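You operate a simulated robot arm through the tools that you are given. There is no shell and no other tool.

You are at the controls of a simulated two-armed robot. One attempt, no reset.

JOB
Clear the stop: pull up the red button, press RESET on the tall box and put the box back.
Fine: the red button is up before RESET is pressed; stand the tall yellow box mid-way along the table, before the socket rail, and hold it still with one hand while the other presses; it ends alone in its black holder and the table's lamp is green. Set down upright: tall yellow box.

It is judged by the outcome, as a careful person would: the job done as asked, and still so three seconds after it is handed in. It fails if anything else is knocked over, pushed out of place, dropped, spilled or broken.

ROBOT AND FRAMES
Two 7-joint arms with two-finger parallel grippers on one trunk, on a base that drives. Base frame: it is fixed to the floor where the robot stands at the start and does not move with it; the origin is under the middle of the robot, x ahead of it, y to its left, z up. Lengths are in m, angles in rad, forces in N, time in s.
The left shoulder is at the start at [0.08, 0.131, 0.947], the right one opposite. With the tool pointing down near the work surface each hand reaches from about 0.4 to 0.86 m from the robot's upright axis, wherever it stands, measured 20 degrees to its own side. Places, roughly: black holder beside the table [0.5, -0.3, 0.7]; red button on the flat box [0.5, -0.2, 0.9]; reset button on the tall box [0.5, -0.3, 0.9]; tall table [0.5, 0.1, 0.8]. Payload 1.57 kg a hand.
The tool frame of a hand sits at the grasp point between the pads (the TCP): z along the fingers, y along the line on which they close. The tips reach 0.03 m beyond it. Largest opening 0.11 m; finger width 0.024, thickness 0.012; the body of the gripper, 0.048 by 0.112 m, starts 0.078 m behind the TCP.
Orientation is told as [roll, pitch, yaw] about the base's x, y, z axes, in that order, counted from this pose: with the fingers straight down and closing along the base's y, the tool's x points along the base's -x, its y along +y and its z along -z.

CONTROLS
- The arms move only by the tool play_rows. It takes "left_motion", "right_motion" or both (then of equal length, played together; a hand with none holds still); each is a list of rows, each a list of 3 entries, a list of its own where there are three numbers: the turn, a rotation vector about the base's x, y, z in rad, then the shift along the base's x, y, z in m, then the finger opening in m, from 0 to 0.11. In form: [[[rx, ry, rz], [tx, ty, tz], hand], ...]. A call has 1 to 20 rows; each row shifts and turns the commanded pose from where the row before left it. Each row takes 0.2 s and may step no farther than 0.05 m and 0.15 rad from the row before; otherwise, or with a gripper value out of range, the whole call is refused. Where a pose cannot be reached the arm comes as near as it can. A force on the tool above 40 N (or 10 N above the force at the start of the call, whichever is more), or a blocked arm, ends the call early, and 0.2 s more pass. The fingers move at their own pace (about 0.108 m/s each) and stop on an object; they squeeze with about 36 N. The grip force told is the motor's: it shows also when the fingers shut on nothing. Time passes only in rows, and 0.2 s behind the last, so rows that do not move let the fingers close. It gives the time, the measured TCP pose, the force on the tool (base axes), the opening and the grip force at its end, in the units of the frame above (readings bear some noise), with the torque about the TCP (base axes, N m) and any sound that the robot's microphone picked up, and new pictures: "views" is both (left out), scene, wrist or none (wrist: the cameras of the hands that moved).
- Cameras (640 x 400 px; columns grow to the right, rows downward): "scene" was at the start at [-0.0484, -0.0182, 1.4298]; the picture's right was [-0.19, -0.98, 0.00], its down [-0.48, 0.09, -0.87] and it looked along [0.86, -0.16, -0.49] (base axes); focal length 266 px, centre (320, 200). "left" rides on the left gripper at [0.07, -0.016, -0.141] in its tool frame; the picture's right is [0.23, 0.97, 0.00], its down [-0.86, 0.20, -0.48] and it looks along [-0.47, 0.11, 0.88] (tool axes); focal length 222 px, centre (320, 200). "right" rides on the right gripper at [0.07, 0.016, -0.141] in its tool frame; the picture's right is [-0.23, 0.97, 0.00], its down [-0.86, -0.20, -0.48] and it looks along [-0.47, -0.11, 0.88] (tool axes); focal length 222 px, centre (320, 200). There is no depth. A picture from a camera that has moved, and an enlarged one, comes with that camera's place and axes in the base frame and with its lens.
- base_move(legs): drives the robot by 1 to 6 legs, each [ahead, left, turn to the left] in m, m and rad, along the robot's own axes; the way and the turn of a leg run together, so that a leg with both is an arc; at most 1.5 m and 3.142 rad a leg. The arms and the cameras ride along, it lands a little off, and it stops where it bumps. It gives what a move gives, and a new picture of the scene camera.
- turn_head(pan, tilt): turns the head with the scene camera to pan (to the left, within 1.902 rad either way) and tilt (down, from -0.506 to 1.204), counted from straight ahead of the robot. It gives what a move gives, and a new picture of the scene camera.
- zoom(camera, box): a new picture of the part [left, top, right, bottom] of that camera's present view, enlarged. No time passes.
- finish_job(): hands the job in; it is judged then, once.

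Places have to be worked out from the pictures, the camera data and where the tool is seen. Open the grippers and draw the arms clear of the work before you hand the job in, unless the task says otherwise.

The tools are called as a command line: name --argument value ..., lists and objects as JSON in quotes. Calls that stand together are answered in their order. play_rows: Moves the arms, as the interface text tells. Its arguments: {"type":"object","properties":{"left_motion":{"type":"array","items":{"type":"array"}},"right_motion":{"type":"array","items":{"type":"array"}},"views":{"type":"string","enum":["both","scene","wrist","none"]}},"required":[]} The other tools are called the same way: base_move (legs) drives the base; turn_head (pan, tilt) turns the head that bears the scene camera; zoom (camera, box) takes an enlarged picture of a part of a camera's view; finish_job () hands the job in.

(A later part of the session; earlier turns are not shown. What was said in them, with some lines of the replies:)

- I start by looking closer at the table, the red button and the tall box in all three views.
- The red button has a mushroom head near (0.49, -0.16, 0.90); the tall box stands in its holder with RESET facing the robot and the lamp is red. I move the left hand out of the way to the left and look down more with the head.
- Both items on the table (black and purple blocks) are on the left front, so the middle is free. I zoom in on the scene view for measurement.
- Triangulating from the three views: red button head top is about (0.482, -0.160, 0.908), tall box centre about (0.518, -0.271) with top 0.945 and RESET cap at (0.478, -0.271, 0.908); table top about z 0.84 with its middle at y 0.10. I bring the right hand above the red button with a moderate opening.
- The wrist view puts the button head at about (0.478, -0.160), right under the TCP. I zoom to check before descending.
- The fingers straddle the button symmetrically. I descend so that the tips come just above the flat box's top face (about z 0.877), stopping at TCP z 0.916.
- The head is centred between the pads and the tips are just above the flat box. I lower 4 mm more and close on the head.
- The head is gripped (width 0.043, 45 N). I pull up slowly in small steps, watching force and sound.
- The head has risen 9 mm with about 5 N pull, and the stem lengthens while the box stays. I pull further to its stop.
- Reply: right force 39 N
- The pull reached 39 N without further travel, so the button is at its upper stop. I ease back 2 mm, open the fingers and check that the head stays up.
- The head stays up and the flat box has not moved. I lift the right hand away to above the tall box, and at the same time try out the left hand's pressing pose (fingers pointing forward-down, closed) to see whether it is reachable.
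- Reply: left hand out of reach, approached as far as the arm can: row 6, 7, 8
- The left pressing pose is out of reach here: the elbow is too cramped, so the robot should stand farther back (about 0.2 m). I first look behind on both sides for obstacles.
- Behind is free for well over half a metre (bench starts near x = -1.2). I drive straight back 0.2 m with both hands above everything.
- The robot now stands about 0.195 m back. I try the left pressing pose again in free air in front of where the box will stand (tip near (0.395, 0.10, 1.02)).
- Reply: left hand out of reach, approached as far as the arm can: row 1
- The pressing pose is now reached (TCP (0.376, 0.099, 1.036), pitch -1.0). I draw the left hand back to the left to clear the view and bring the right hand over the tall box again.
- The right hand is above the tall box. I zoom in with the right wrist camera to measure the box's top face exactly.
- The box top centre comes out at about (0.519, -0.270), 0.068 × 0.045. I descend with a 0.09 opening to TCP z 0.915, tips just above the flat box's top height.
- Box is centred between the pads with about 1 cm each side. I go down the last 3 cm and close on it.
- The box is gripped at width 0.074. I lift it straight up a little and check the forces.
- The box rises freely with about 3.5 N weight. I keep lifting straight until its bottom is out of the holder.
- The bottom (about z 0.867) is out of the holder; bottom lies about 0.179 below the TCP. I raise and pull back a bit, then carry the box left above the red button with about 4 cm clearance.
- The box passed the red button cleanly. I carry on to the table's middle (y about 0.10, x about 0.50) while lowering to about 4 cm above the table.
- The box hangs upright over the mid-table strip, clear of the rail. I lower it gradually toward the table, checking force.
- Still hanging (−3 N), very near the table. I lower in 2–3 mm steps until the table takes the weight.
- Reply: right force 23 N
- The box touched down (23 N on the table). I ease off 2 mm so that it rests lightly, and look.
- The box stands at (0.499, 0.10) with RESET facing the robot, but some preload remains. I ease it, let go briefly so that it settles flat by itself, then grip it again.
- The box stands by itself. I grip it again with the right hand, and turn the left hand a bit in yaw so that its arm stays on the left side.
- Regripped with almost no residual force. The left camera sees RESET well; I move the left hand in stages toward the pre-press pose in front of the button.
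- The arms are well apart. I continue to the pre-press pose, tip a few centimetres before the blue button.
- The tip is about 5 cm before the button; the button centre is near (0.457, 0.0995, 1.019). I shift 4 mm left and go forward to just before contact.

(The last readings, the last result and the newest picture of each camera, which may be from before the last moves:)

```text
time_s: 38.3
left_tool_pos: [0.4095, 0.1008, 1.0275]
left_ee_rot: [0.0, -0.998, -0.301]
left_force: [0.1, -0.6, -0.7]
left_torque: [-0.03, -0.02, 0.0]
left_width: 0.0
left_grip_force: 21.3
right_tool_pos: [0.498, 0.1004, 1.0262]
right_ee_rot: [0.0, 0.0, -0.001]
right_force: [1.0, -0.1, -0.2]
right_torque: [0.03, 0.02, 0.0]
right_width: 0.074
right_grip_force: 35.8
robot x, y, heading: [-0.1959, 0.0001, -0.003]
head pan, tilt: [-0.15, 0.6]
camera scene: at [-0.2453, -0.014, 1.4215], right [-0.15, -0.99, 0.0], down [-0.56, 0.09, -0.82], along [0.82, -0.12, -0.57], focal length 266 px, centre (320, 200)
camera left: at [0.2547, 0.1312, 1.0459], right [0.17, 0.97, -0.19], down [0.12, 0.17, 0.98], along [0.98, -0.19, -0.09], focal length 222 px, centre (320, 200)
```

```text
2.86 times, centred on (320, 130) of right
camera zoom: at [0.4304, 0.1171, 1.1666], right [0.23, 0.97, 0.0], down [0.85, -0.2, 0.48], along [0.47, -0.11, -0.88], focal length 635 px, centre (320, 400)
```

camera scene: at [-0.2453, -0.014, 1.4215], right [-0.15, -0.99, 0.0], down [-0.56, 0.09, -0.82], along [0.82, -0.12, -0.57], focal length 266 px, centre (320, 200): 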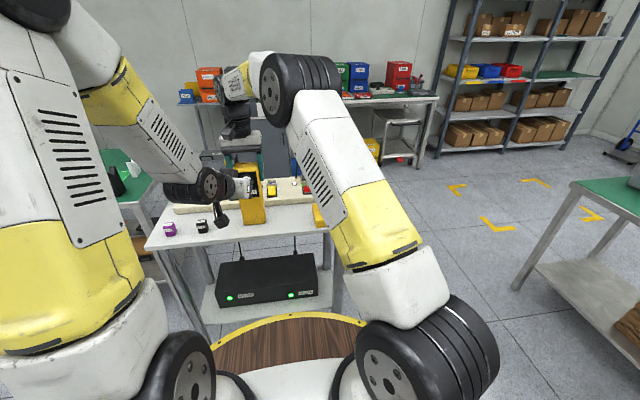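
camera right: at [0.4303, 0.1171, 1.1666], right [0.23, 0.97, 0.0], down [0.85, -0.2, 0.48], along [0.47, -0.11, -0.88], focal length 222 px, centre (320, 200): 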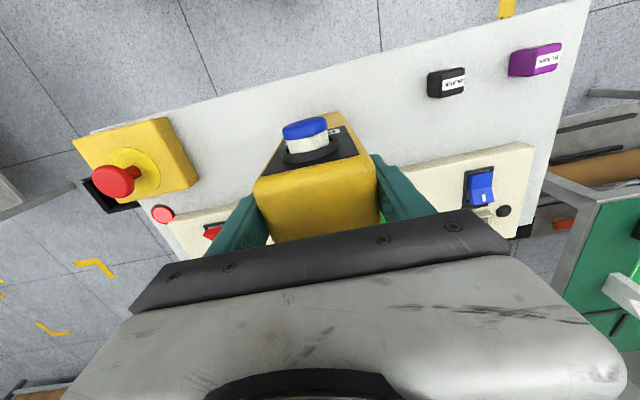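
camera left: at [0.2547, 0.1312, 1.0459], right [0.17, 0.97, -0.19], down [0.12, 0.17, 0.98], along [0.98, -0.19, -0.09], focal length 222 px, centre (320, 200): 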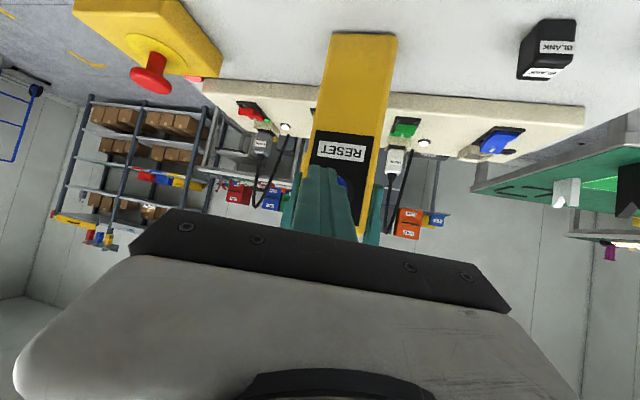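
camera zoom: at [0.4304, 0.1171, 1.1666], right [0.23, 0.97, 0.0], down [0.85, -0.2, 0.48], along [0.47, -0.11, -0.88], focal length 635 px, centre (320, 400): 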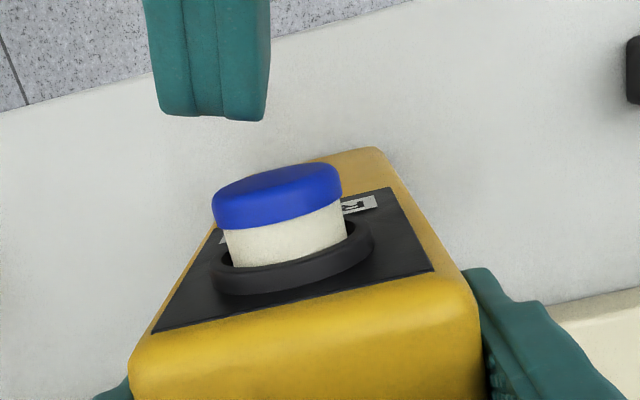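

From the right camera the tip is ~8 mm too far right of the cap centre. I shift left by 7.5 mm and creep forward toward contact.

play_rows --left_motion '[[[0, 0, 0], [0, 0.0075, 0], 0.0], [[0, 0, 0], [0.004, 0, 0], 0.0], [[0, 0, 0], [0.003, 0, 0], 0.0], [[0, 0, 0], [0.002, 0, 0], 0.0]]' --views "wrist"

zoom --camera "right" --box '[220, 60, 420, 200]'

```text
time_s: 39.3
left_tool_pos: [0.4178, 0.1067, 1.0286]
left_ee_rot: [0.001, -0.999, -0.301]
left_force: [-0.5, 0.4, 0.8]
left_torque: [-0.01, -0.01, -0.03]
left_width: 0.0001
left_grip_force: 21.1
right_tool_pos: [0.4976, 0.0991, 1.0274]
right_ee_rot: [-0.001, -0.001, -0.002]
right_force: [0.2, 0.2, -0.2]
right_torque: [0.05, 0.03, 0.03]
right_width: 0.074
right_grip_force: 35.7
robot x, y, heading: [-0.1963, -0.0033, -0.005]
head pan, tilt: [-0.15, 0.6]
camera left: at [0.2635, 0.1379, 1.0467], right [0.17, 0.97, -0.19], down [0.12, 0.17, 0.98], along [0.98, -0.19, -0.08], focal length 222 px, centre (320, 200)
```

left: 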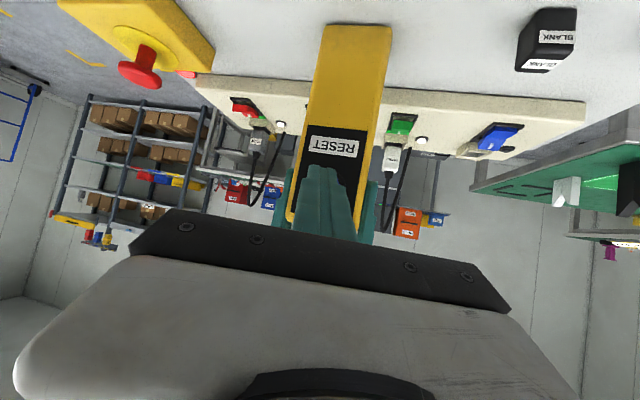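

```text
2.86 times, centred on (320, 130) of right
camera zoom: at [0.4304, 0.1171, 1.1666], right [0.23, 0.97, 0.0], down [0.85, -0.2, 0.48], along [0.47, -0.11, -0.88], focal length 635 px, centre (320, 400)
```

zoom: 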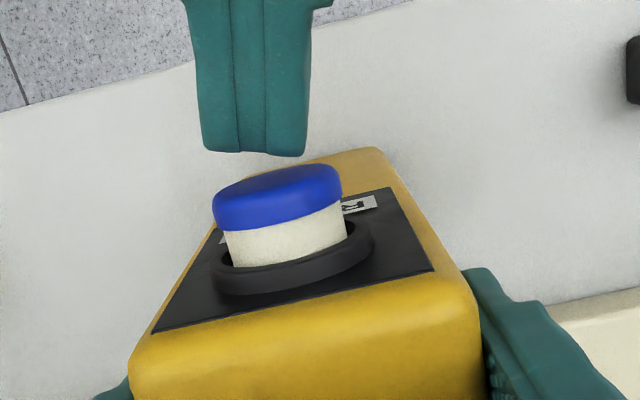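

The tip is nearly aligned with the cap. I push forward in 3 mm steps and watch force and sound.

play_rows --left_motion '[[[0, 0, 0], [0.003, 0.002, 0], 0.0], [[0, 0, 0], [0.003, 0, 0], 0.0], [[0, 0, 0], [0.003, 0, 0], 0.0]]' --views "none"

zoom --camera "right" --box '[140, 60, 420, 240]'

```text
time_s: 40.1
left_tool_pos: [0.4265, 0.108, 1.0268]
left_ee_rot: [0.001, -0.995, -0.304]
left_force: [-4.4, -1.4, 0.1]
left_torque: [0.0, 0.01, 0.0]
left_width: 0.0
left_grip_force: 21.5
right_tool_pos: [0.4983, 0.1001, 1.0276]
right_ee_rot: [-0.002, -0.001, -0.002]
right_force: [3.8, 0.7, -0.2]
right_torque: [-0.03, -0.07, -0.07]
right_width: 0.0739
right_grip_force: 36.1
robot x, y, heading: [-0.1997, 0.0024, -0.002]
head pan, tilt: [-0.15, 0.6]
heard: click
```

```text
2.22 times, centred on (280, 150) of right
camera zoom: at [0.4306, 0.117, 1.1666], right [0.23, 0.97, 0.0], down [0.85, -0.2, 0.48], along [0.47, -0.11, -0.88], focal length 494 px, centre (409, 311)
```

zoom: 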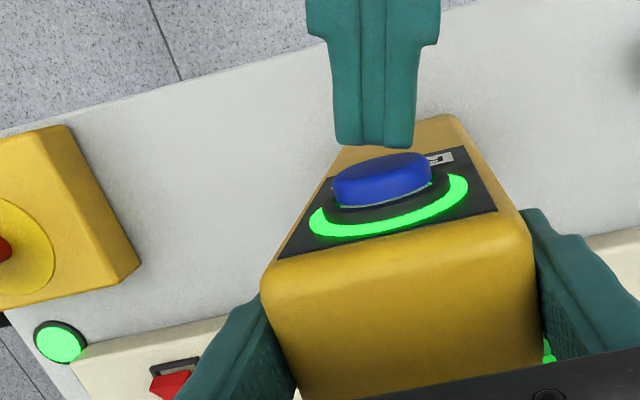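

A click was heard, the button ring and the table's lamp are green. I withdraw the left hand straight back and check that the lamp stays green.

play_rows --left_motion '[[[0, 0, 0], [-0.01, 0, 0], 0.0], [[0, 0, 0], [-0.02, 0, 0], 0.0], [[0, 0, 0], [-0.03, 0, 0], 0.0], [[0, 0, 0], [0, 0, 0], 0.0]]' --views "both"

zoom --camera "right" --box '[140, 60, 420, 240]'

```text
time_s: 41.1
left_tool_pos: [0.3668, 0.1066, 1.0266]
left_ee_rot: [0.0, -0.998, -0.302]
left_force: [-0.7, 0.2, -0.4]
left_torque: [0.02, 0.03, -0.02]
left_width: 0.0
left_grip_force: 20.9
right_tool_pos: [0.4984, 0.1004, 1.0257]
right_ee_rot: [0.001, -0.001, -0.001]
right_force: [-0.2, -0.2, -0.2]
right_torque: [0.05, 0.0, 0.0]
right_width: 0.0738
right_grip_force: 36.0
robot x, y, heading: [-0.1956, 0.0002, 0.002]
head pan, tilt: [-0.15, 0.6]
camera scene: at [-0.2453, -0.014, 1.4215], right [-0.15, -0.99, 0.0], down [-0.56, 0.09, -0.82], along [0.82, -0.12, -0.57], focal length 266 px, centre (320, 200)
camera left: at [0.2132, 0.1391, 1.0459], right [0.17, 0.97, -0.19], down [0.12, 0.17, 0.98], along [0.98, -0.19, -0.08], focal length 222 px, centre (320, 200)
```

scene: 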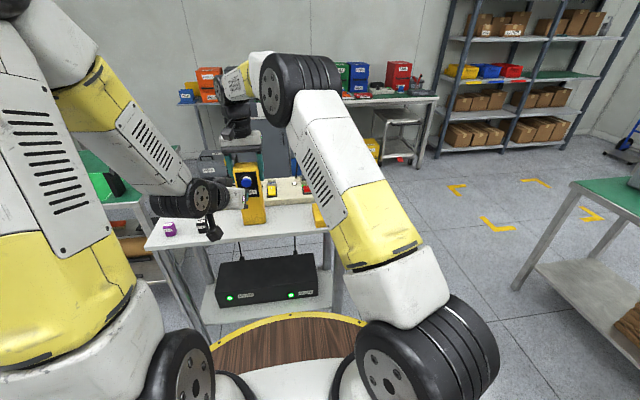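
left: 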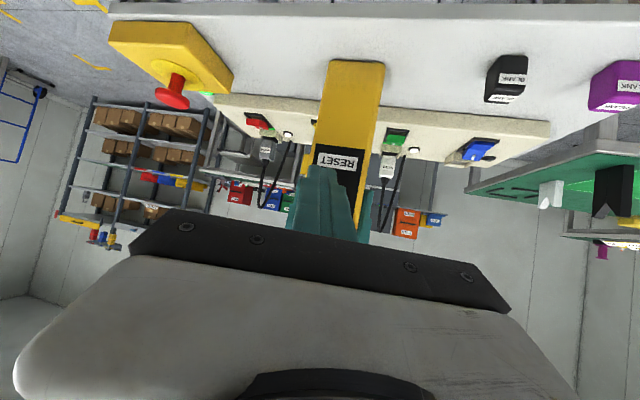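

```text
2.22 times, centred on (280, 150) of right
camera zoom: at [0.4304, 0.1171, 1.1666], right [0.23, 0.97, 0.0], down [0.85, -0.2, 0.48], along [0.47, -0.11, -0.88], focal length 494 px, centre (409, 311)
```

zoom: 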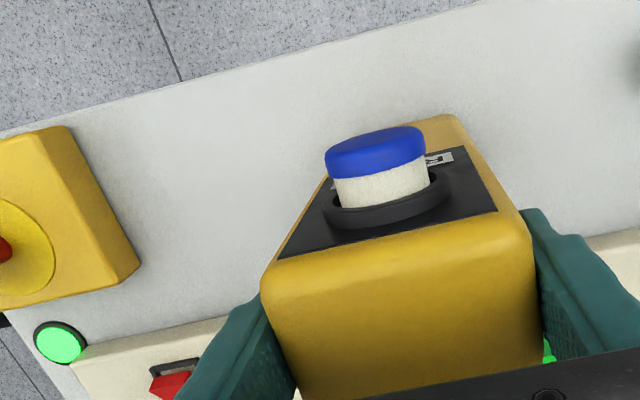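

The lamp stays green after release. I draw the left hand back to its side position first.

play_rows --left_motion '[[[0, 0, 0], [-0.009, 0.024, 0.0203], 0.0], [[0, 0, 0], [-0.009, 0.024, 0.0203], 0.0], [[0, 0, 0], [-0.009, 0.024, 0.0203], 0.0], [[0, 0, 0], [-0.009, 0.024, 0.0203], 0.0], [[0, 0, 0], [-0.009, 0.024, 0.0203], 0.0], [[0, 0, 0], [-0.009, 0.024, 0.0203], 0.0], [[0, 0, 0], [0, 0, 0], 0.0]]' --views "scene"

```text
time_s: 42.7
left_tool_pos: [0.3135, 0.2528, 1.1495]
left_ee_rot: [-0.002, -0.996, -0.3]
left_force: [-0.8, -0.1, -0.2]
left_torque: [0.04, 0.01, -0.02]
left_width: 0.0004
left_grip_force: 21.1
right_tool_pos: [0.498, 0.1003, 1.0259]
right_ee_rot: [0.001, 0.001, -0.001]
right_force: [0.4, -0.9, -0.2]
right_torque: [0.0, 0.02, 0.02]
right_width: 0.0737
right_grip_force: 36.0
robot x, y, heading: [-0.1978, -0.0007, -0.006]
head pan, tilt: [-0.15, 0.6]
camera scene: at [-0.2453, -0.014, 1.4215], right [-0.15, -0.99, 0.0], down [-0.56, 0.09, -0.82], along [0.82, -0.12, -0.57], focal length 266 px, centre (320, 200)
```

scene: 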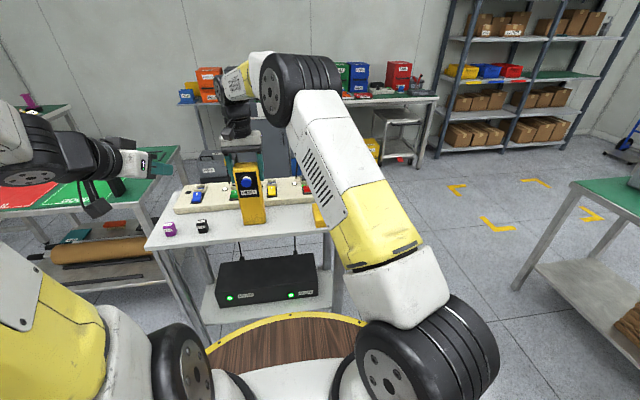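

The left hand is clear. I lift the box and carry it back along the same path toward the flat box, rising to pass over the red button.

play_rows --right_motion '[[[0, 0, 0], [0, 0, 0.01], 0.045], [[0, 0, 0], [0, 0, 0.025], 0.045], [[0, 0, 0], [-0.008, -0.03, 0.02], 0.045], [[0, 0, 0], [-0.008, -0.034, 0.02], 0.045], [[0, 0, 0], [-0.008, -0.036, 0.02], 0.045], [[0, 0, 0], [-0.008, -0.036, 0.021], 0.045], [[0, 0, 0], [-0.006, -0.04, 0], 0.045], [[0, 0, 0], [0, 0, 0], 0.045]]' --views "both"

```text
time_s: 44.5
left_tool_pos: [0.3125, 0.2516, 1.1494]
left_ee_rot: [-0.001, -0.997, -0.302]
left_force: [0.1, -0.5, 0.3]
left_torque: [-0.02, -0.01, 0.0]
left_width: 0.0
left_grip_force: 21.1
right_tool_pos: [0.4625, -0.0746, 1.1439]
right_ee_rot: [-0.001, 0.001, -0.002]
right_force: [0.3, -0.1, -4.3]
right_torque: [0.01, -0.01, -0.01]
right_width: 0.0737
right_grip_force: 35.9
robot x, y, heading: [-0.191, 0.0016, -0.006]
head pan, tilt: [-0.15, 0.6]
camera scene: at [-0.2454, -0.014, 1.4215], right [-0.15, -0.99, 0.0], down [-0.56, 0.09, -0.82], along [0.82, -0.12, -0.57], focal length 266 px, centre (320, 200)
camera right: at [0.3933, -0.0583, 1.2838], right [0.23, 0.97, 0.0], down [0.86, -0.2, 0.48], along [0.47, -0.11, -0.88], focal length 222 px, centre (320, 200)
```

scene: 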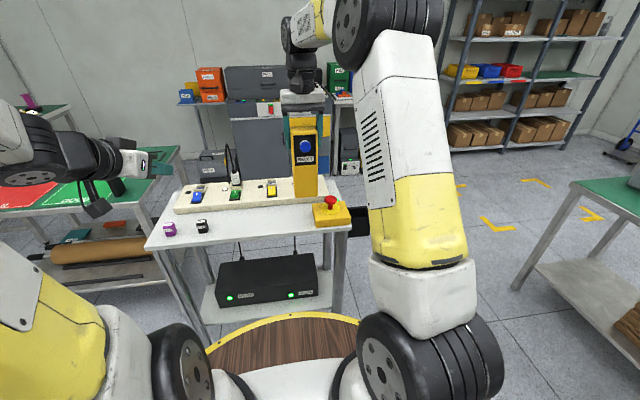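
right: 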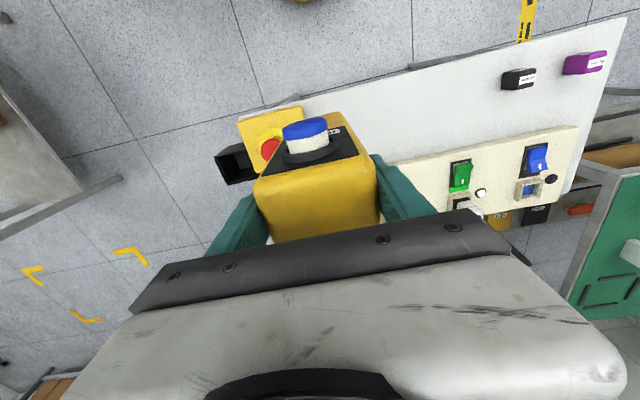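

The red button is still up and untouched. I continue right to y = -0.268, still above the button's height.

play_rows --right_motion '[[[0, 0, 0], [0, -0.04, 0], 0.045], [[0, 0, 0], [0, -0.042, 0], 0.045], [[0, 0, 0], [0, -0.042, 0], 0.045], [[0, 0, 0], [0, -0.042, 0], 0.045], [[0, 0, 0], [0, -0.0275, 0], 0.045], [[0, 0, 0], [0.02, 0, -0.02], 0.045], [[0, 0, 0], [0.022, 0, -0.03], 0.045], [[0, 0, 0], [0.0145, 0, -0.03], 0.045], [[0, 0, 0], [0, 0, 0], 0.045]]' --views "both"

zoom --camera "scene" --box '[300, 100, 400, 250]'

zoom --camera "right" --box '[220, 70, 440, 250]'

```text
time_s: 46.5
left_tool_pos: [0.3132, 0.2517, 1.1484]
left_ee_rot: [0.001, -0.996, -0.301]
left_force: [0.1, -0.3, -0.1]
left_torque: [0.05, 0.0, -0.01]
left_width: 0.0
left_grip_force: 21.8
right_tool_pos: [0.5157, -0.2718, 1.0627]
right_ee_rot: [-0.001, 0.001, -0.002]
right_force: [0.3, 0.1, -3.0]
right_torque: [-0.02, -0.03, -0.03]
right_width: 0.0739
right_grip_force: 35.9
robot x, y, heading: [-0.1962, 0.0035, -0.002]
head pan, tilt: [-0.15, 0.6]
camera scene: at [-0.2453, -0.0141, 1.4215], right [-0.15, -0.99, 0.0], down [-0.56, 0.09, -0.82], along [0.82, -0.12, -0.57], focal length 266 px, centre (320, 200)
camera right: at [0.4479, -0.2544, 1.2031], right [0.23, 0.97, 0.0], down [0.85, -0.2, 0.48], along [0.47, -0.11, -0.88], focal length 222 px, centre (320, 200)
```

scene: 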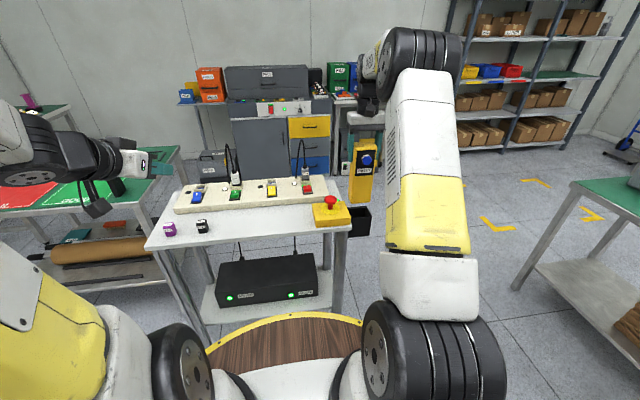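
right: 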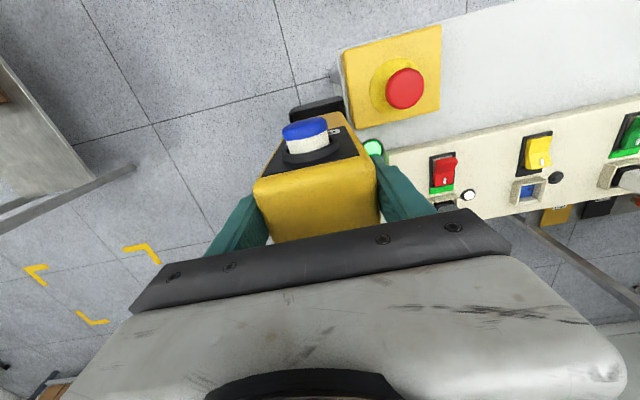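

```text
2.67 times, centred on (350, 175) of scene
camera zoom: at [-0.2453, -0.0141, 1.4215], right [-0.15, -0.99, 0.0], down [-0.56, 0.09, -0.82], along [0.82, -0.12, -0.57], focal length 708 px, centre (240, 267)
```

zoom: 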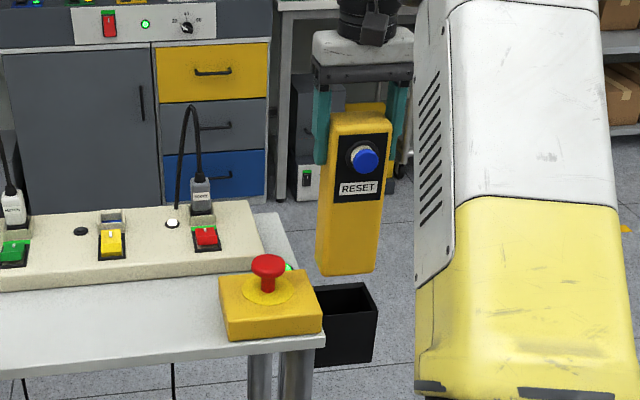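

```text
2.22 times, centred on (330, 160) of right
camera zoom: at [0.4479, -0.2544, 1.2031], right [0.23, 0.97, 0.0], down [0.85, -0.2, 0.48], along [0.47, -0.11, -0.88], focal length 494 px, centre (298, 289)
```

zoom: 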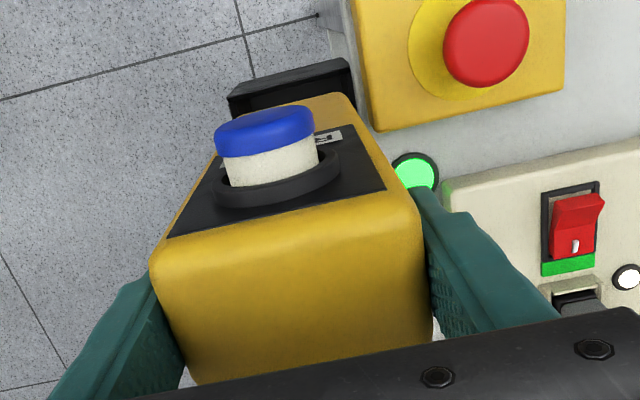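

The lamp is green and the red button is up. The measured position is about 3 mm short of the extraction line; I correct by (+3, +3) mm and lower to the height where I earlier saw the bottom just clear of the holder.

play_rows --right_motion '[[[0, 0, 0], [0.003, 0.0035, -0.005], 0.045], [[0, 0, 0], [0, 0, -0.012], 0.045], [[0, 0, 0], [0, 0, 0], 0.045]]' --views "both"

zoom --camera "scene" --box '[300, 100, 400, 250]'

zoom --camera "scene" --box '[330, 180, 390, 240]'

```text
time_s: 47.3
left_tool_pos: [0.3121, 0.2524, 1.1496]
left_ee_rot: [0.0, -0.995, -0.302]
left_force: [-1.1, -0.7, 0.6]
left_torque: [-0.04, 0.04, -0.01]
left_width: 0.0
left_grip_force: 21.6
right_tool_pos: [0.519, -0.2676, 1.0448]
right_ee_rot: [0.001, 0.0, 0.0]
right_force: [0.5, 0.3, -3.4]
right_torque: [0.02, -0.06, 0.03]
right_width: 0.0738
right_grip_force: 36.3
robot x, y, heading: [-0.1931, -0.0013, -0.001]
head pan, tilt: [-0.15, 0.6]
camera scene: at [-0.2454, -0.0141, 1.4215], right [-0.15, -0.99, 0.0], down [-0.56, 0.09, -0.82], along [0.82, -0.12, -0.57], focal length 266 px, centre (320, 200)
camera right: at [0.4509, -0.25, 1.1852], right [0.23, 0.97, 0.0], down [0.85, -0.2, 0.48], along [0.47, -0.11, -0.88], focal length 222 px, centre (320, 200)
```

scene: 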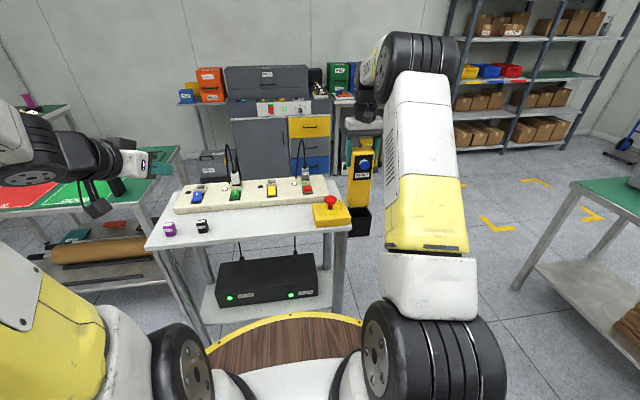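
right: 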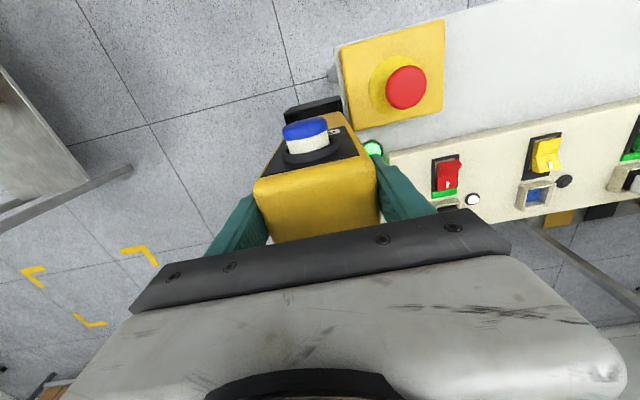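

```text
2.67 times, centred on (350, 175) of scene
camera zoom: at [-0.2454, -0.0141, 1.4215], right [-0.15, -0.99, 0.0], down [-0.56, 0.09, -0.82], along [0.82, -0.12, -0.57], focal length 708 px, centre (240, 267)
```

zoom: 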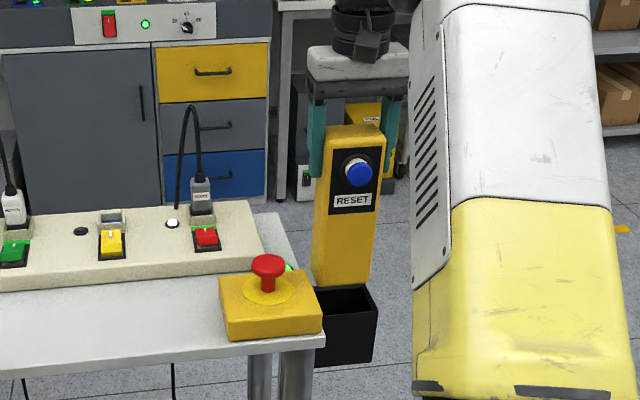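

```text
6.67 times, centred on (360, 210) of scene
camera zoom: at [-0.2454, -0.0141, 1.4215], right [-0.15, -0.99, 0.0], down [-0.56, 0.09, -0.82], along [0.82, -0.12, -0.57], focal length 1771 px, centre (53, 133)
```

zoom: 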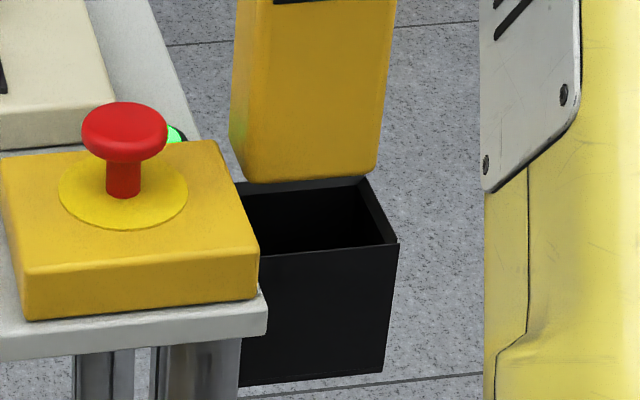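

The picture matches the earlier extraction view within a pixel or two, so the box is on the same line. I lower slowly into the holder's mouth.

play_rows --right_motion '[[[0, 0, 0], [0, -0.0005, -0.01], 0.045], [[0, 0, 0], [0, 0, -0.01], 0.045], [[0, 0, 0], [0, 0, -0.01], 0.045], [[0, 0, 0], [0, 0, -0.01], 0.045], [[0, 0, 0], [0, 0, 0], 0.045]]' --views "wrist"

zoom --camera "scene" --box '[330, 180, 390, 240]'

```text
time_s: 48.5
left_tool_pos: [0.3119, 0.2522, 1.1493]
left_ee_rot: [0.0, -0.996, -0.301]
left_force: [0.4, -0.1, 0.2]
left_torque: [0.05, -0.01, 0.02]
left_width: 0.0
left_grip_force: 21.3
right_tool_pos: [0.5206, -0.2671, 1.0047]
right_ee_rot: [0.001, 0.0, -0.003]
right_force: [-0.3, 0.5, -2.8]
right_torque: [0.0, 0.01, 0.03]
right_width: 0.0736
right_grip_force: 35.8
robot x, y, heading: [-0.1969, 0.0004, 0.001]
head pan, tilt: [-0.15, 0.6]
camera right: at [0.4521, -0.2505, 1.1448], right [0.23, 0.97, 0.0], down [0.85, -0.2, 0.48], along [0.47, -0.11, -0.88], focal length 222 px, centre (320, 200)
```

right: 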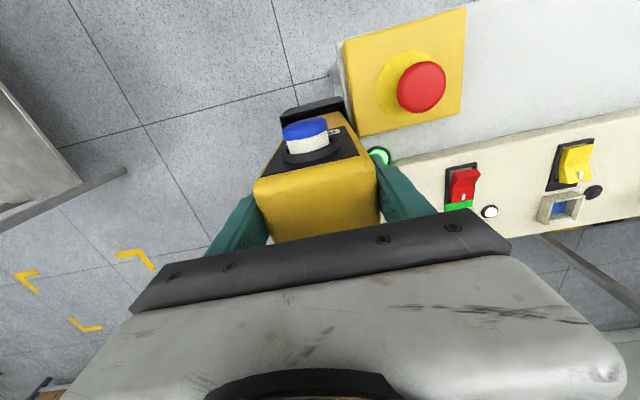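

```text
6.67 times, centred on (360, 210) of scene
camera zoom: at [-0.2454, -0.0141, 1.4215], right [-0.15, -0.99, 0.0], down [-0.56, 0.09, -0.82], along [0.82, -0.12, -0.57], focal length 1771 px, centre (53, 133)
```

zoom: 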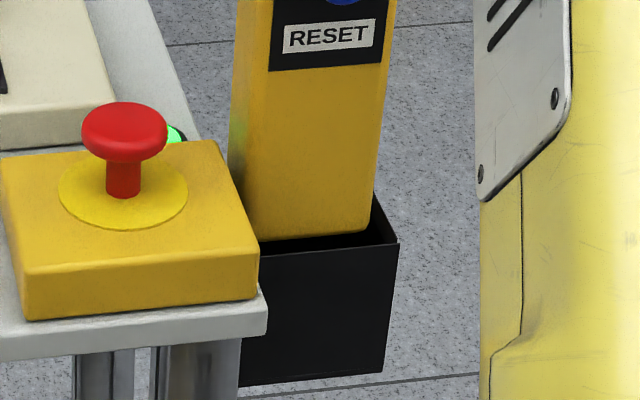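

The box bottom is inside the mouth with gaps visible at the front and right. I keep lowering straight down with force checks.

play_rows --right_motion '[[[0, 0, 0], [-0.001, -0.0008, -0.008], 0.045], [[0, 0, 0], [0, 0, -0.01], 0.045], [[0, 0, 0], [0, 0, -0.01], 0.045], [[0, 0, 0], [0, 0, -0.01], 0.045]]' --views "none"

zoom --camera "scene" --box '[330, 180, 390, 240]'

```text
time_s: 49.5
left_tool_pos: [0.3123, 0.2519, 1.1499]
left_ee_rot: [0.0, -0.996, -0.302]
left_force: [-0.5, -0.4, 0.3]
left_torque: [-0.02, 0.03, 0.02]
left_width: 0.0001
left_grip_force: 21.6
right_tool_pos: [0.5194, -0.269, 0.9666]
right_ee_rot: [0.001, 0.0, -0.003]
right_force: [0.2, 0.1, -2.8]
right_torque: [-0.01, -0.03, 0.01]
right_width: 0.0738
right_grip_force: 35.9
robot x, y, heading: [-0.199, 0.0004, 0.003]
head pan, tilt: [-0.15, 0.6]
```

```text
6.67 times, centred on (360, 210) of scene
camera zoom: at [-0.2454, -0.0141, 1.4215], right [-0.15, -0.99, 0.0], down [-0.56, 0.09, -0.82], along [0.82, -0.12, -0.57], focal length 1771 px, centre (53, 133)
```

zoom: 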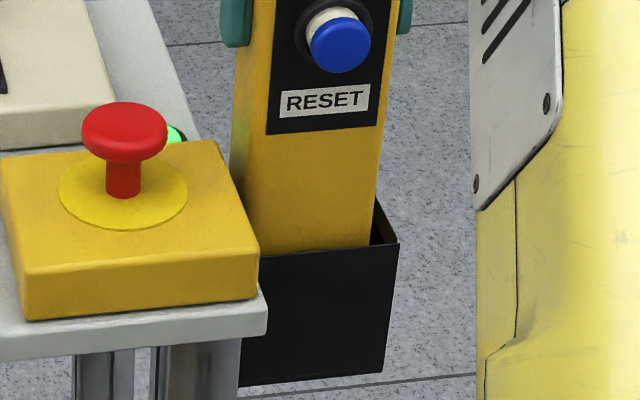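

No side forces; the box slides in freely. I lower further to about 1 cm above the seat.

play_rows --right_motion '[[[0, 0, 0], [0, 0, -0.012], 0.045], [[0, 0, 0], [0, 0, -0.012], 0.045], [[0, 0, 0], [0, 0, -0.01], 0.045], [[0, 0, 0], [0, 0, -0.008], 0.045], [[0, 0, 0], [0, 0, 0], 0.045]]' --views "none"

zoom --camera "scene" --box '[310, 140, 400, 240]'

```text
time_s: 50.7
left_tool_pos: [0.3109, 0.252, 1.1498]
left_ee_rot: [0.001, -0.997, -0.302]
left_force: [0.4, 0.0, 0.0]
left_torque: [0.02, 0.02, 0.02]
left_width: 0.0
left_grip_force: 21.7
right_tool_pos: [0.5195, -0.2679, 0.9243]
right_ee_rot: [0.001, 0.0, -0.001]
right_force: [0.3, 0.0, -3.1]
right_torque: [0.01, 0.0, 0.01]
right_width: 0.0738
right_grip_force: 35.7
robot x, y, heading: [-0.1919, 0.0042, 0.001]
head pan, tilt: [-0.15, 0.6]
```

```text
4.00 times, centred on (355, 190) of scene
camera zoom: at [-0.2454, -0.0141, 1.4215], right [-0.15, -0.99, 0.0], down [-0.56, 0.09, -0.82], along [0.82, -0.12, -0.57], focal length 1063 px, centre (180, 240)
```

zoom: 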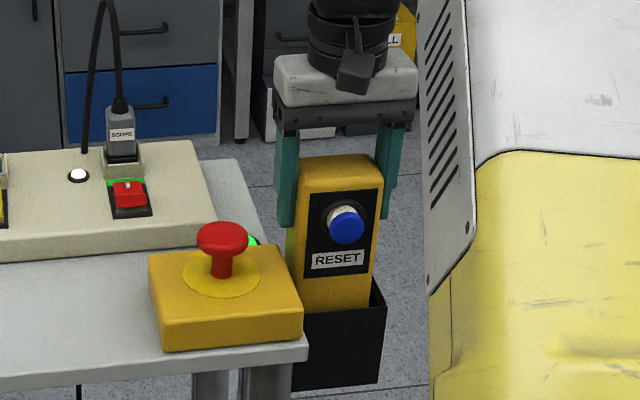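

Nearly seated, forces clean. I lower the last centimetre in small steps until the holder's floor takes the weight.

play_rows --right_motion '[[[0, 0, 0], [0, 0, -0.004], 0.045], [[0, 0, 0], [0, 0, -0.003], 0.045], [[0, 0, 0], [0, 0, -0.002], 0.045]]' --views "none"

```text
time_s: 51.5
left_tool_pos: [0.3125, 0.2516, 1.149]
left_ee_rot: [0.0, -0.997, -0.302]
left_force: [-0.1, -0.4, -0.4]
left_torque: [-0.01, 0.01, 0.03]
left_width: 0.0
left_grip_force: 21.8
right_tool_pos: [0.519, -0.2695, 0.9163]
right_ee_rot: [0.0, 0.0, -0.001]
right_force: [0.9, 0.4, -3.4]
right_torque: [0.01, -0.02, 0.01]
right_width: 0.0737
right_grip_force: 36.2
robot x, y, heading: [-0.1959, -0.0012, 0.001]
head pan, tilt: [-0.15, 0.6]
```

Still hanging; I go down 3 mm more in two steps.

play_rows --right_motion '[[[0, 0, 0], [0, 0, -0.0015], 0.045], [[0, 0, 0], [0, 0, -0.0015], 0.045]]' --views "none"

```text
time_s: 52.1
left_tool_pos: [0.3126, 0.2523, 1.1499]
left_ee_rot: [0.0, -1.0, -0.302]
left_force: [-0.4, -0.8, 0.7]
left_torque: [0.02, -0.01, -0.01]
left_width: 0.0002
left_grip_force: 21.3
right_tool_pos: [0.519, -0.2679, 0.915]
right_ee_rot: [0.0, -0.005, 0.0]
right_force: [-7.3, 0.3, 26.2]
right_torque: [0.14, 0.63, 0.05]
right_width: 0.0737
right_grip_force: 36.4
robot x, y, heading: [-0.1962, -0.0021, 0.004]
head pan, tilt: [-0.15, 0.6]
```

The box is seated (26 N on the floor of the holder). I ease up 1.5 mm, then open the fingers.

play_rows --right_motion '[[[0, 0, 0], [0, 0, 0.002], 0.045], [[0, 0, 0], [0, 0, 0], 0.045], [[0, 0, 0], [0, 0, 0], 0.08], [[0, 0, 0], [0, 0, 0], 0.09], [[0, 0, 0], [0, 0, 0], 0.09]]' --views "both"

zoom --camera "scene" --box '[310, 140, 400, 240]'

zoom --camera "right" --box '[180, 60, 460, 260]'

```text
time_s: 53.3
left_tool_pos: [0.3132, 0.2509, 1.15]
left_ee_rot: [0.001, -0.997, -0.302]
left_force: [0.2, 0.5, -0.2]
left_torque: [0.0, -0.01, -0.01]
left_width: 0.0001
left_grip_force: 21.4
right_tool_pos: [0.5201, -0.2695, 0.9157]
right_ee_rot: [0.001, 0.001, -0.002]
right_force: [0.2, 0.4, -0.5]
right_torque: [-0.02, -0.03, 0.0]
right_width: 0.0903
right_grip_force: 0.1
robot x, y, heading: [-0.1949, 0.0023, 0.001]
head pan, tilt: [-0.15, 0.6]
camera scene: at [-0.2454, -0.014, 1.4215], right [-0.15, -0.99, 0.0], down [-0.56, 0.09, -0.82], along [0.82, -0.12, -0.57], focal length 266 px, centre (320, 200)
camera right: at [0.4514, -0.2513, 1.0555], right [0.23, 0.97, 0.0], down [0.85, -0.2, 0.48], along [0.47, -0.11, -0.88], focal length 222 px, centre (320, 200)
```

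scene: 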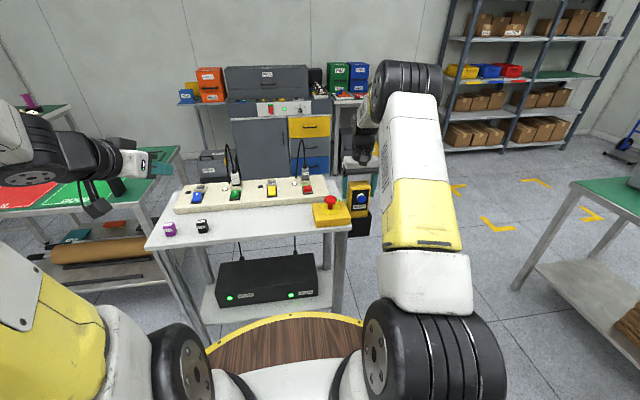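
right: 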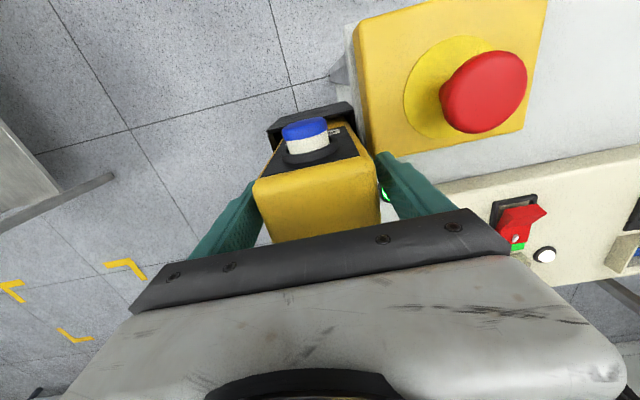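

```text
4.00 times, centred on (355, 190) of scene
camera zoom: at [-0.2454, -0.014, 1.4215], right [-0.15, -0.99, 0.0], down [-0.56, 0.09, -0.82], along [0.82, -0.12, -0.57], focal length 1063 px, centre (180, 240)
```

zoom: 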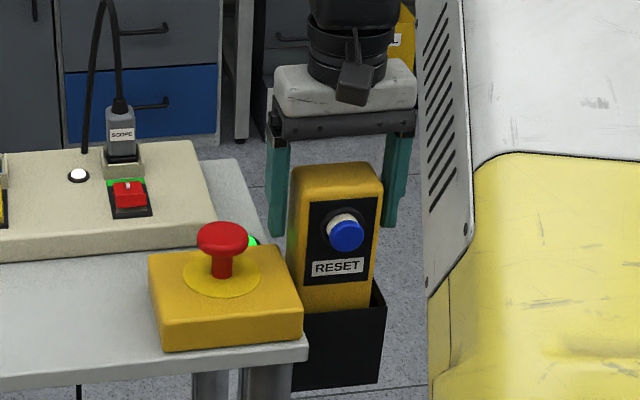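

```text
2.00 times, centred on (320, 160) of right
camera zoom: at [0.4514, -0.2513, 1.0555], right [0.23, 0.97, 0.0], down [0.85, -0.2, 0.48], along [0.47, -0.11, -0.88], focal length 444 px, centre (320, 280)
```

zoom: 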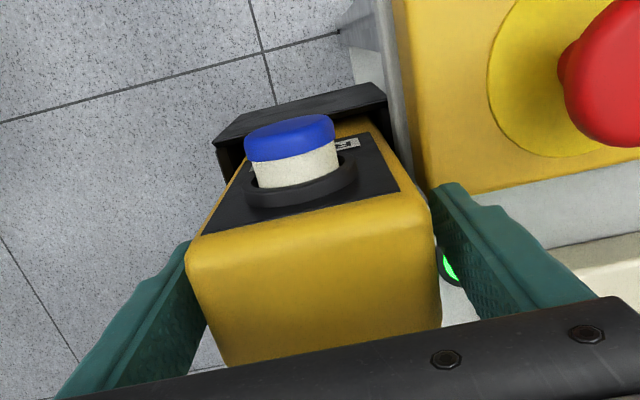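

The box is released and sits upright in its holder. I raise the right hand straight up, away from it.

play_rows --right_motion '[[[0, 0, 0], [0, 0, 0.015], 0.09], [[0, 0, 0], [0, 0, 0.03], 0.09], [[0, 0, 0], [0, 0, 0.04], 0.09], [[0, 0, 0], [0, 0, 0.045], 0.09], [[0, 0, 0], [0, 0, 0.045], 0.1], [[0, 0, 0], [-0.02, -0.02, 0.03], 0.11], [[0, 0, 0], [-0.03, -0.03, 0], 0.11], [[0, 0, 0], [-0.03, -0.03, 0], 0.11], [[0, 0, 0], [-0.03, -0.03, 0], 0.11]]' --views "both"

zoom --camera "scene" --box '[310, 140, 400, 240]'

zoom --camera "right" --box '[250, 20, 570, 220]'

```text
time_s: 55.3
left_tool_pos: [0.3119, 0.2526, 1.1488]
left_ee_rot: [0.0, -0.995, -0.3]
left_force: [1.1, 1.2, -0.3]
left_torque: [-0.01, -0.01, 0.02]
left_width: 0.0
left_grip_force: 20.7
right_tool_pos: [0.4102, -0.3775, 1.1201]
right_ee_rot: [0.0, 0.0, 0.0]
right_force: [0.3, 0.2, -0.5]
right_torque: [-0.02, 0.0, 0.01]
right_width: 0.1101
right_grip_force: 0.0
robot x, y, heading: [-0.1979, -0.0005, 0.004]
head pan, tilt: [-0.15, 0.6]
camera scene: at [-0.2452, -0.0138, 1.4216], right [-0.15, -0.99, 0.0], down [-0.56, 0.09, -0.82], along [0.82, -0.12, -0.57], focal length 266 px, centre (320, 200)
camera right: at [0.3418, -0.3606, 1.2602], right [0.23, 0.97, 0.0], down [0.86, -0.2, 0.48], along [0.47, -0.11, -0.88], focal length 222 px, centre (320, 200)
```

scene: 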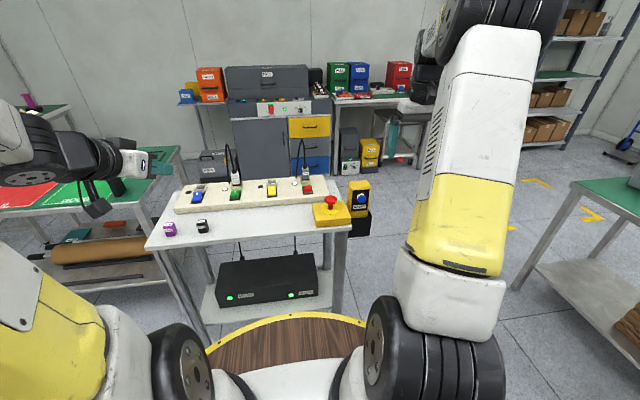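
right: 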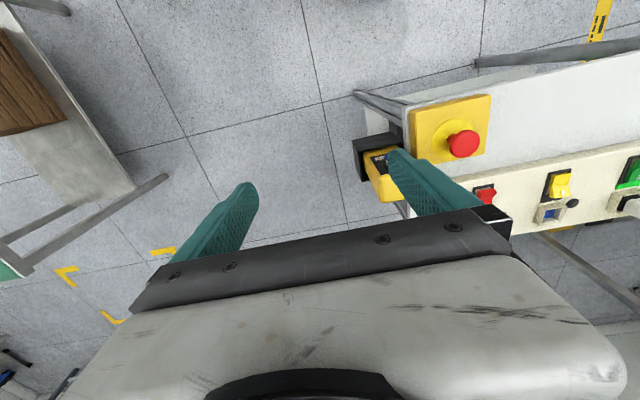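

```text
4.00 times, centred on (355, 190) of scene
camera zoom: at [-0.2452, -0.0138, 1.4216], right [-0.15, -0.99, 0.0], down [-0.56, 0.09, -0.82], along [0.82, -0.12, -0.57], focal length 1063 px, centre (180, 240)
```

zoom: 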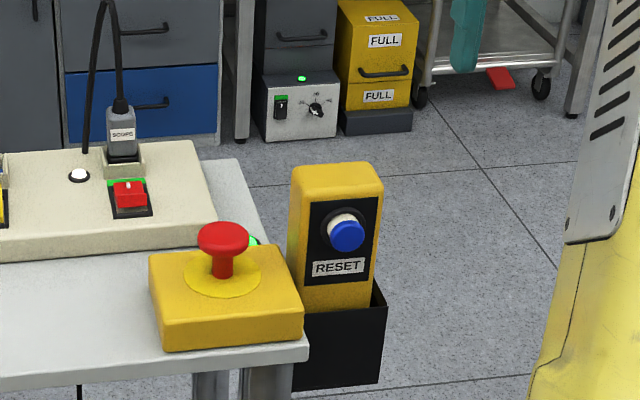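

```text
2.00 times, centred on (410, 120) of right
camera zoom: at [0.3418, -0.3606, 1.2602], right [0.23, 0.97, 0.0], down [0.86, -0.2, 0.48], along [0.47, -0.11, -0.88], focal length 444 px, centre (140, 360)
```

zoom: 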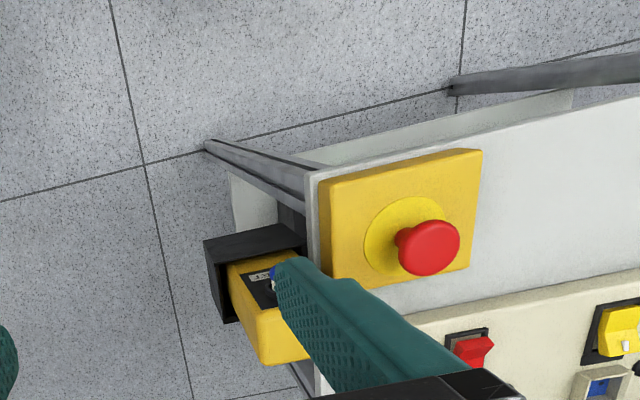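

The box is alone in its holder, the red button is up and the lamp glows green. I open the left gripper too and draw both arms a bit further clear, then take a last look.

play_rows --left_motion '[[[0, 0, 0], [0, 0.02, 0.02], 0.03], [[0, 0, 0], [0, 0.02, 0.02], 0.06], [[0, 0, 0], [0, 0.02, 0.02], 0.09], [[0, 0, 0], [0, 0, 0], 0.11], [[0, 0, 0], [0, 0, 0], 0.11]]' --right_motion '[[[0, 0, 0], [-0.02, -0.02, 0.03], 0.11], [[0, 0, 0], [-0.02, -0.02, 0.03], 0.11], [[0, 0, 0], [0, -0.02, 0.02], 0.11], [[0, 0, 0], [0, 0, 0], 0.11], [[0, 0, 0], [0, 0, 0], 0.11]]' --views "both"

zoom --camera "scene" --box '[140, 130, 400, 260]'

zoom --camera "right" --box '[300, 20, 560, 220]'

```text
time_s: 56.5
left_tool_pos: [0.3127, 0.3124, 1.2081]
left_ee_rot: [0.001, -0.998, -0.301]
left_force: [0.5, 0.0, -0.2]
left_torque: [0.0, -0.01, 0.06]
left_width: 0.1096
left_grip_force: 0.1
right_tool_pos: [0.3713, -0.4367, 1.2]
right_ee_rot: [-0.001, -0.002, -0.002]
right_force: [0.3, -0.4, -0.2]
right_torque: [0.03, 0.0, -0.03]
right_width: 0.1104
right_grip_force: 0.1
robot x, y, heading: [-0.1924, 0.0003, 0.001]
head pan, tilt: [-0.15, 0.6]
camera scene: at [-0.2455, -0.0141, 1.4215], right [-0.15, -0.99, 0.0], down [-0.56, 0.09, -0.82], along [0.82, -0.12, -0.57], focal length 266 px, centre (320, 200)
camera right: at [0.3034, -0.4188, 1.3405], right [0.23, 0.97, 0.0], down [0.85, -0.2, 0.48], along [0.47, -0.11, -0.88], focal length 222 px, centre (320, 200)
camera left: at [0.1583, 0.3443, 1.2273], right [0.17, 0.97, -0.19], down [0.12, 0.17, 0.98], along [0.98, -0.19, -0.08], focal length 222 px, centre (320, 200)
```

scene: 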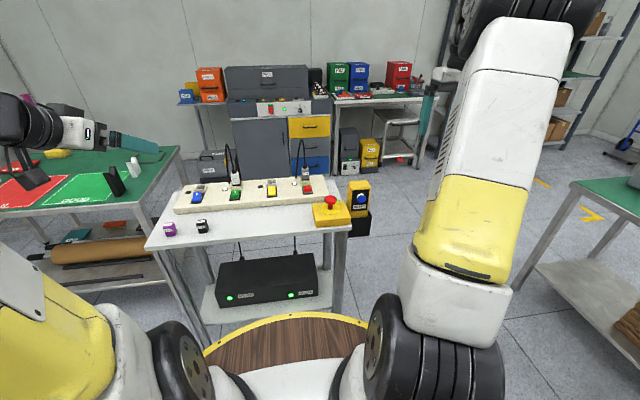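
right: 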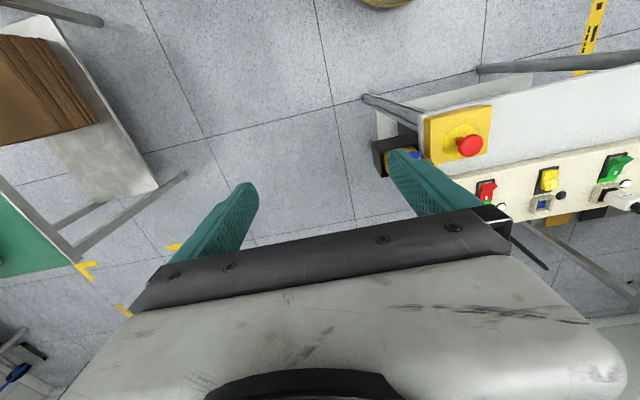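
left: 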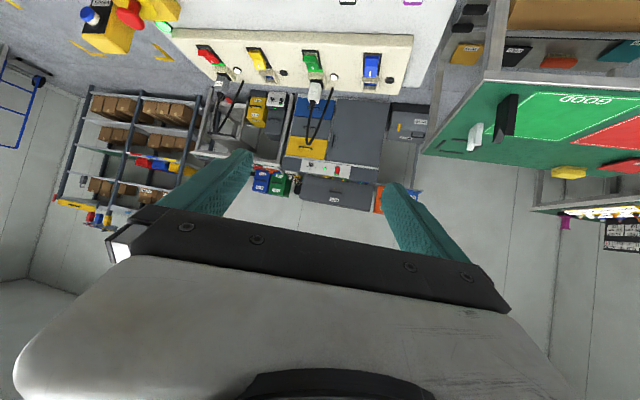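

```text
2.46 times, centred on (270, 195) of scene
camera zoom: at [-0.2455, -0.0141, 1.4215], right [-0.15, -0.99, 0.0], down [-0.56, 0.09, -0.82], along [0.82, -0.12, -0.57], focal length 654 px, centre (443, 212)
```

zoom: 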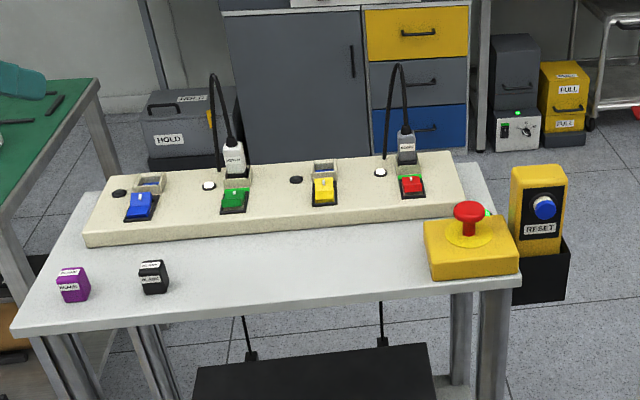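

```text
2.00 times, centred on (430, 120) of right
camera zoom: at [0.3034, -0.4188, 1.3405], right [0.23, 0.97, 0.0], down [0.85, -0.2, 0.48], along [0.47, -0.11, -0.88], focal length 444 px, centre (100, 360)
```

zoom: 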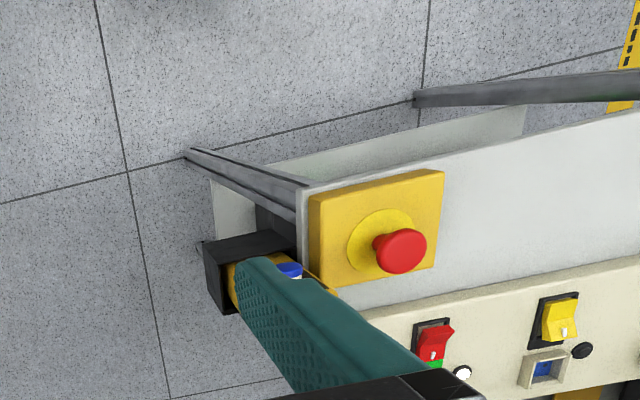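

The tall box is upright and alone in its holder, the red button is up, the lamp is green (seen in the scene and left wrist views), and nothing else has moved. Both grippers are open and clear, so I hand the job in.

finish_job

```text
The job is handed in.
```

The stop is cleared, and I have handed the job in. The red button is up, RESET has been pressed, and the table's lamp was still green in the last pictures.

- **Red button:** I pulled it up to its stop, and it stayed up after I let go. This was before RESET was pressed.
- **RESET:** The tall box stood on the table at about y = 0.10, before the socket rail. The right hand held it while the left pressed. A click was heard and the lamp turned green.
- **Tall box:** It is back upright and alone in its black holder.
- **Other things:** The last pictures show nothing else knocked over or moved. Both grippers are open and clear of the work.

I drove the robot back about 0.2 m so the left hand could reach the button, and left it standing there.
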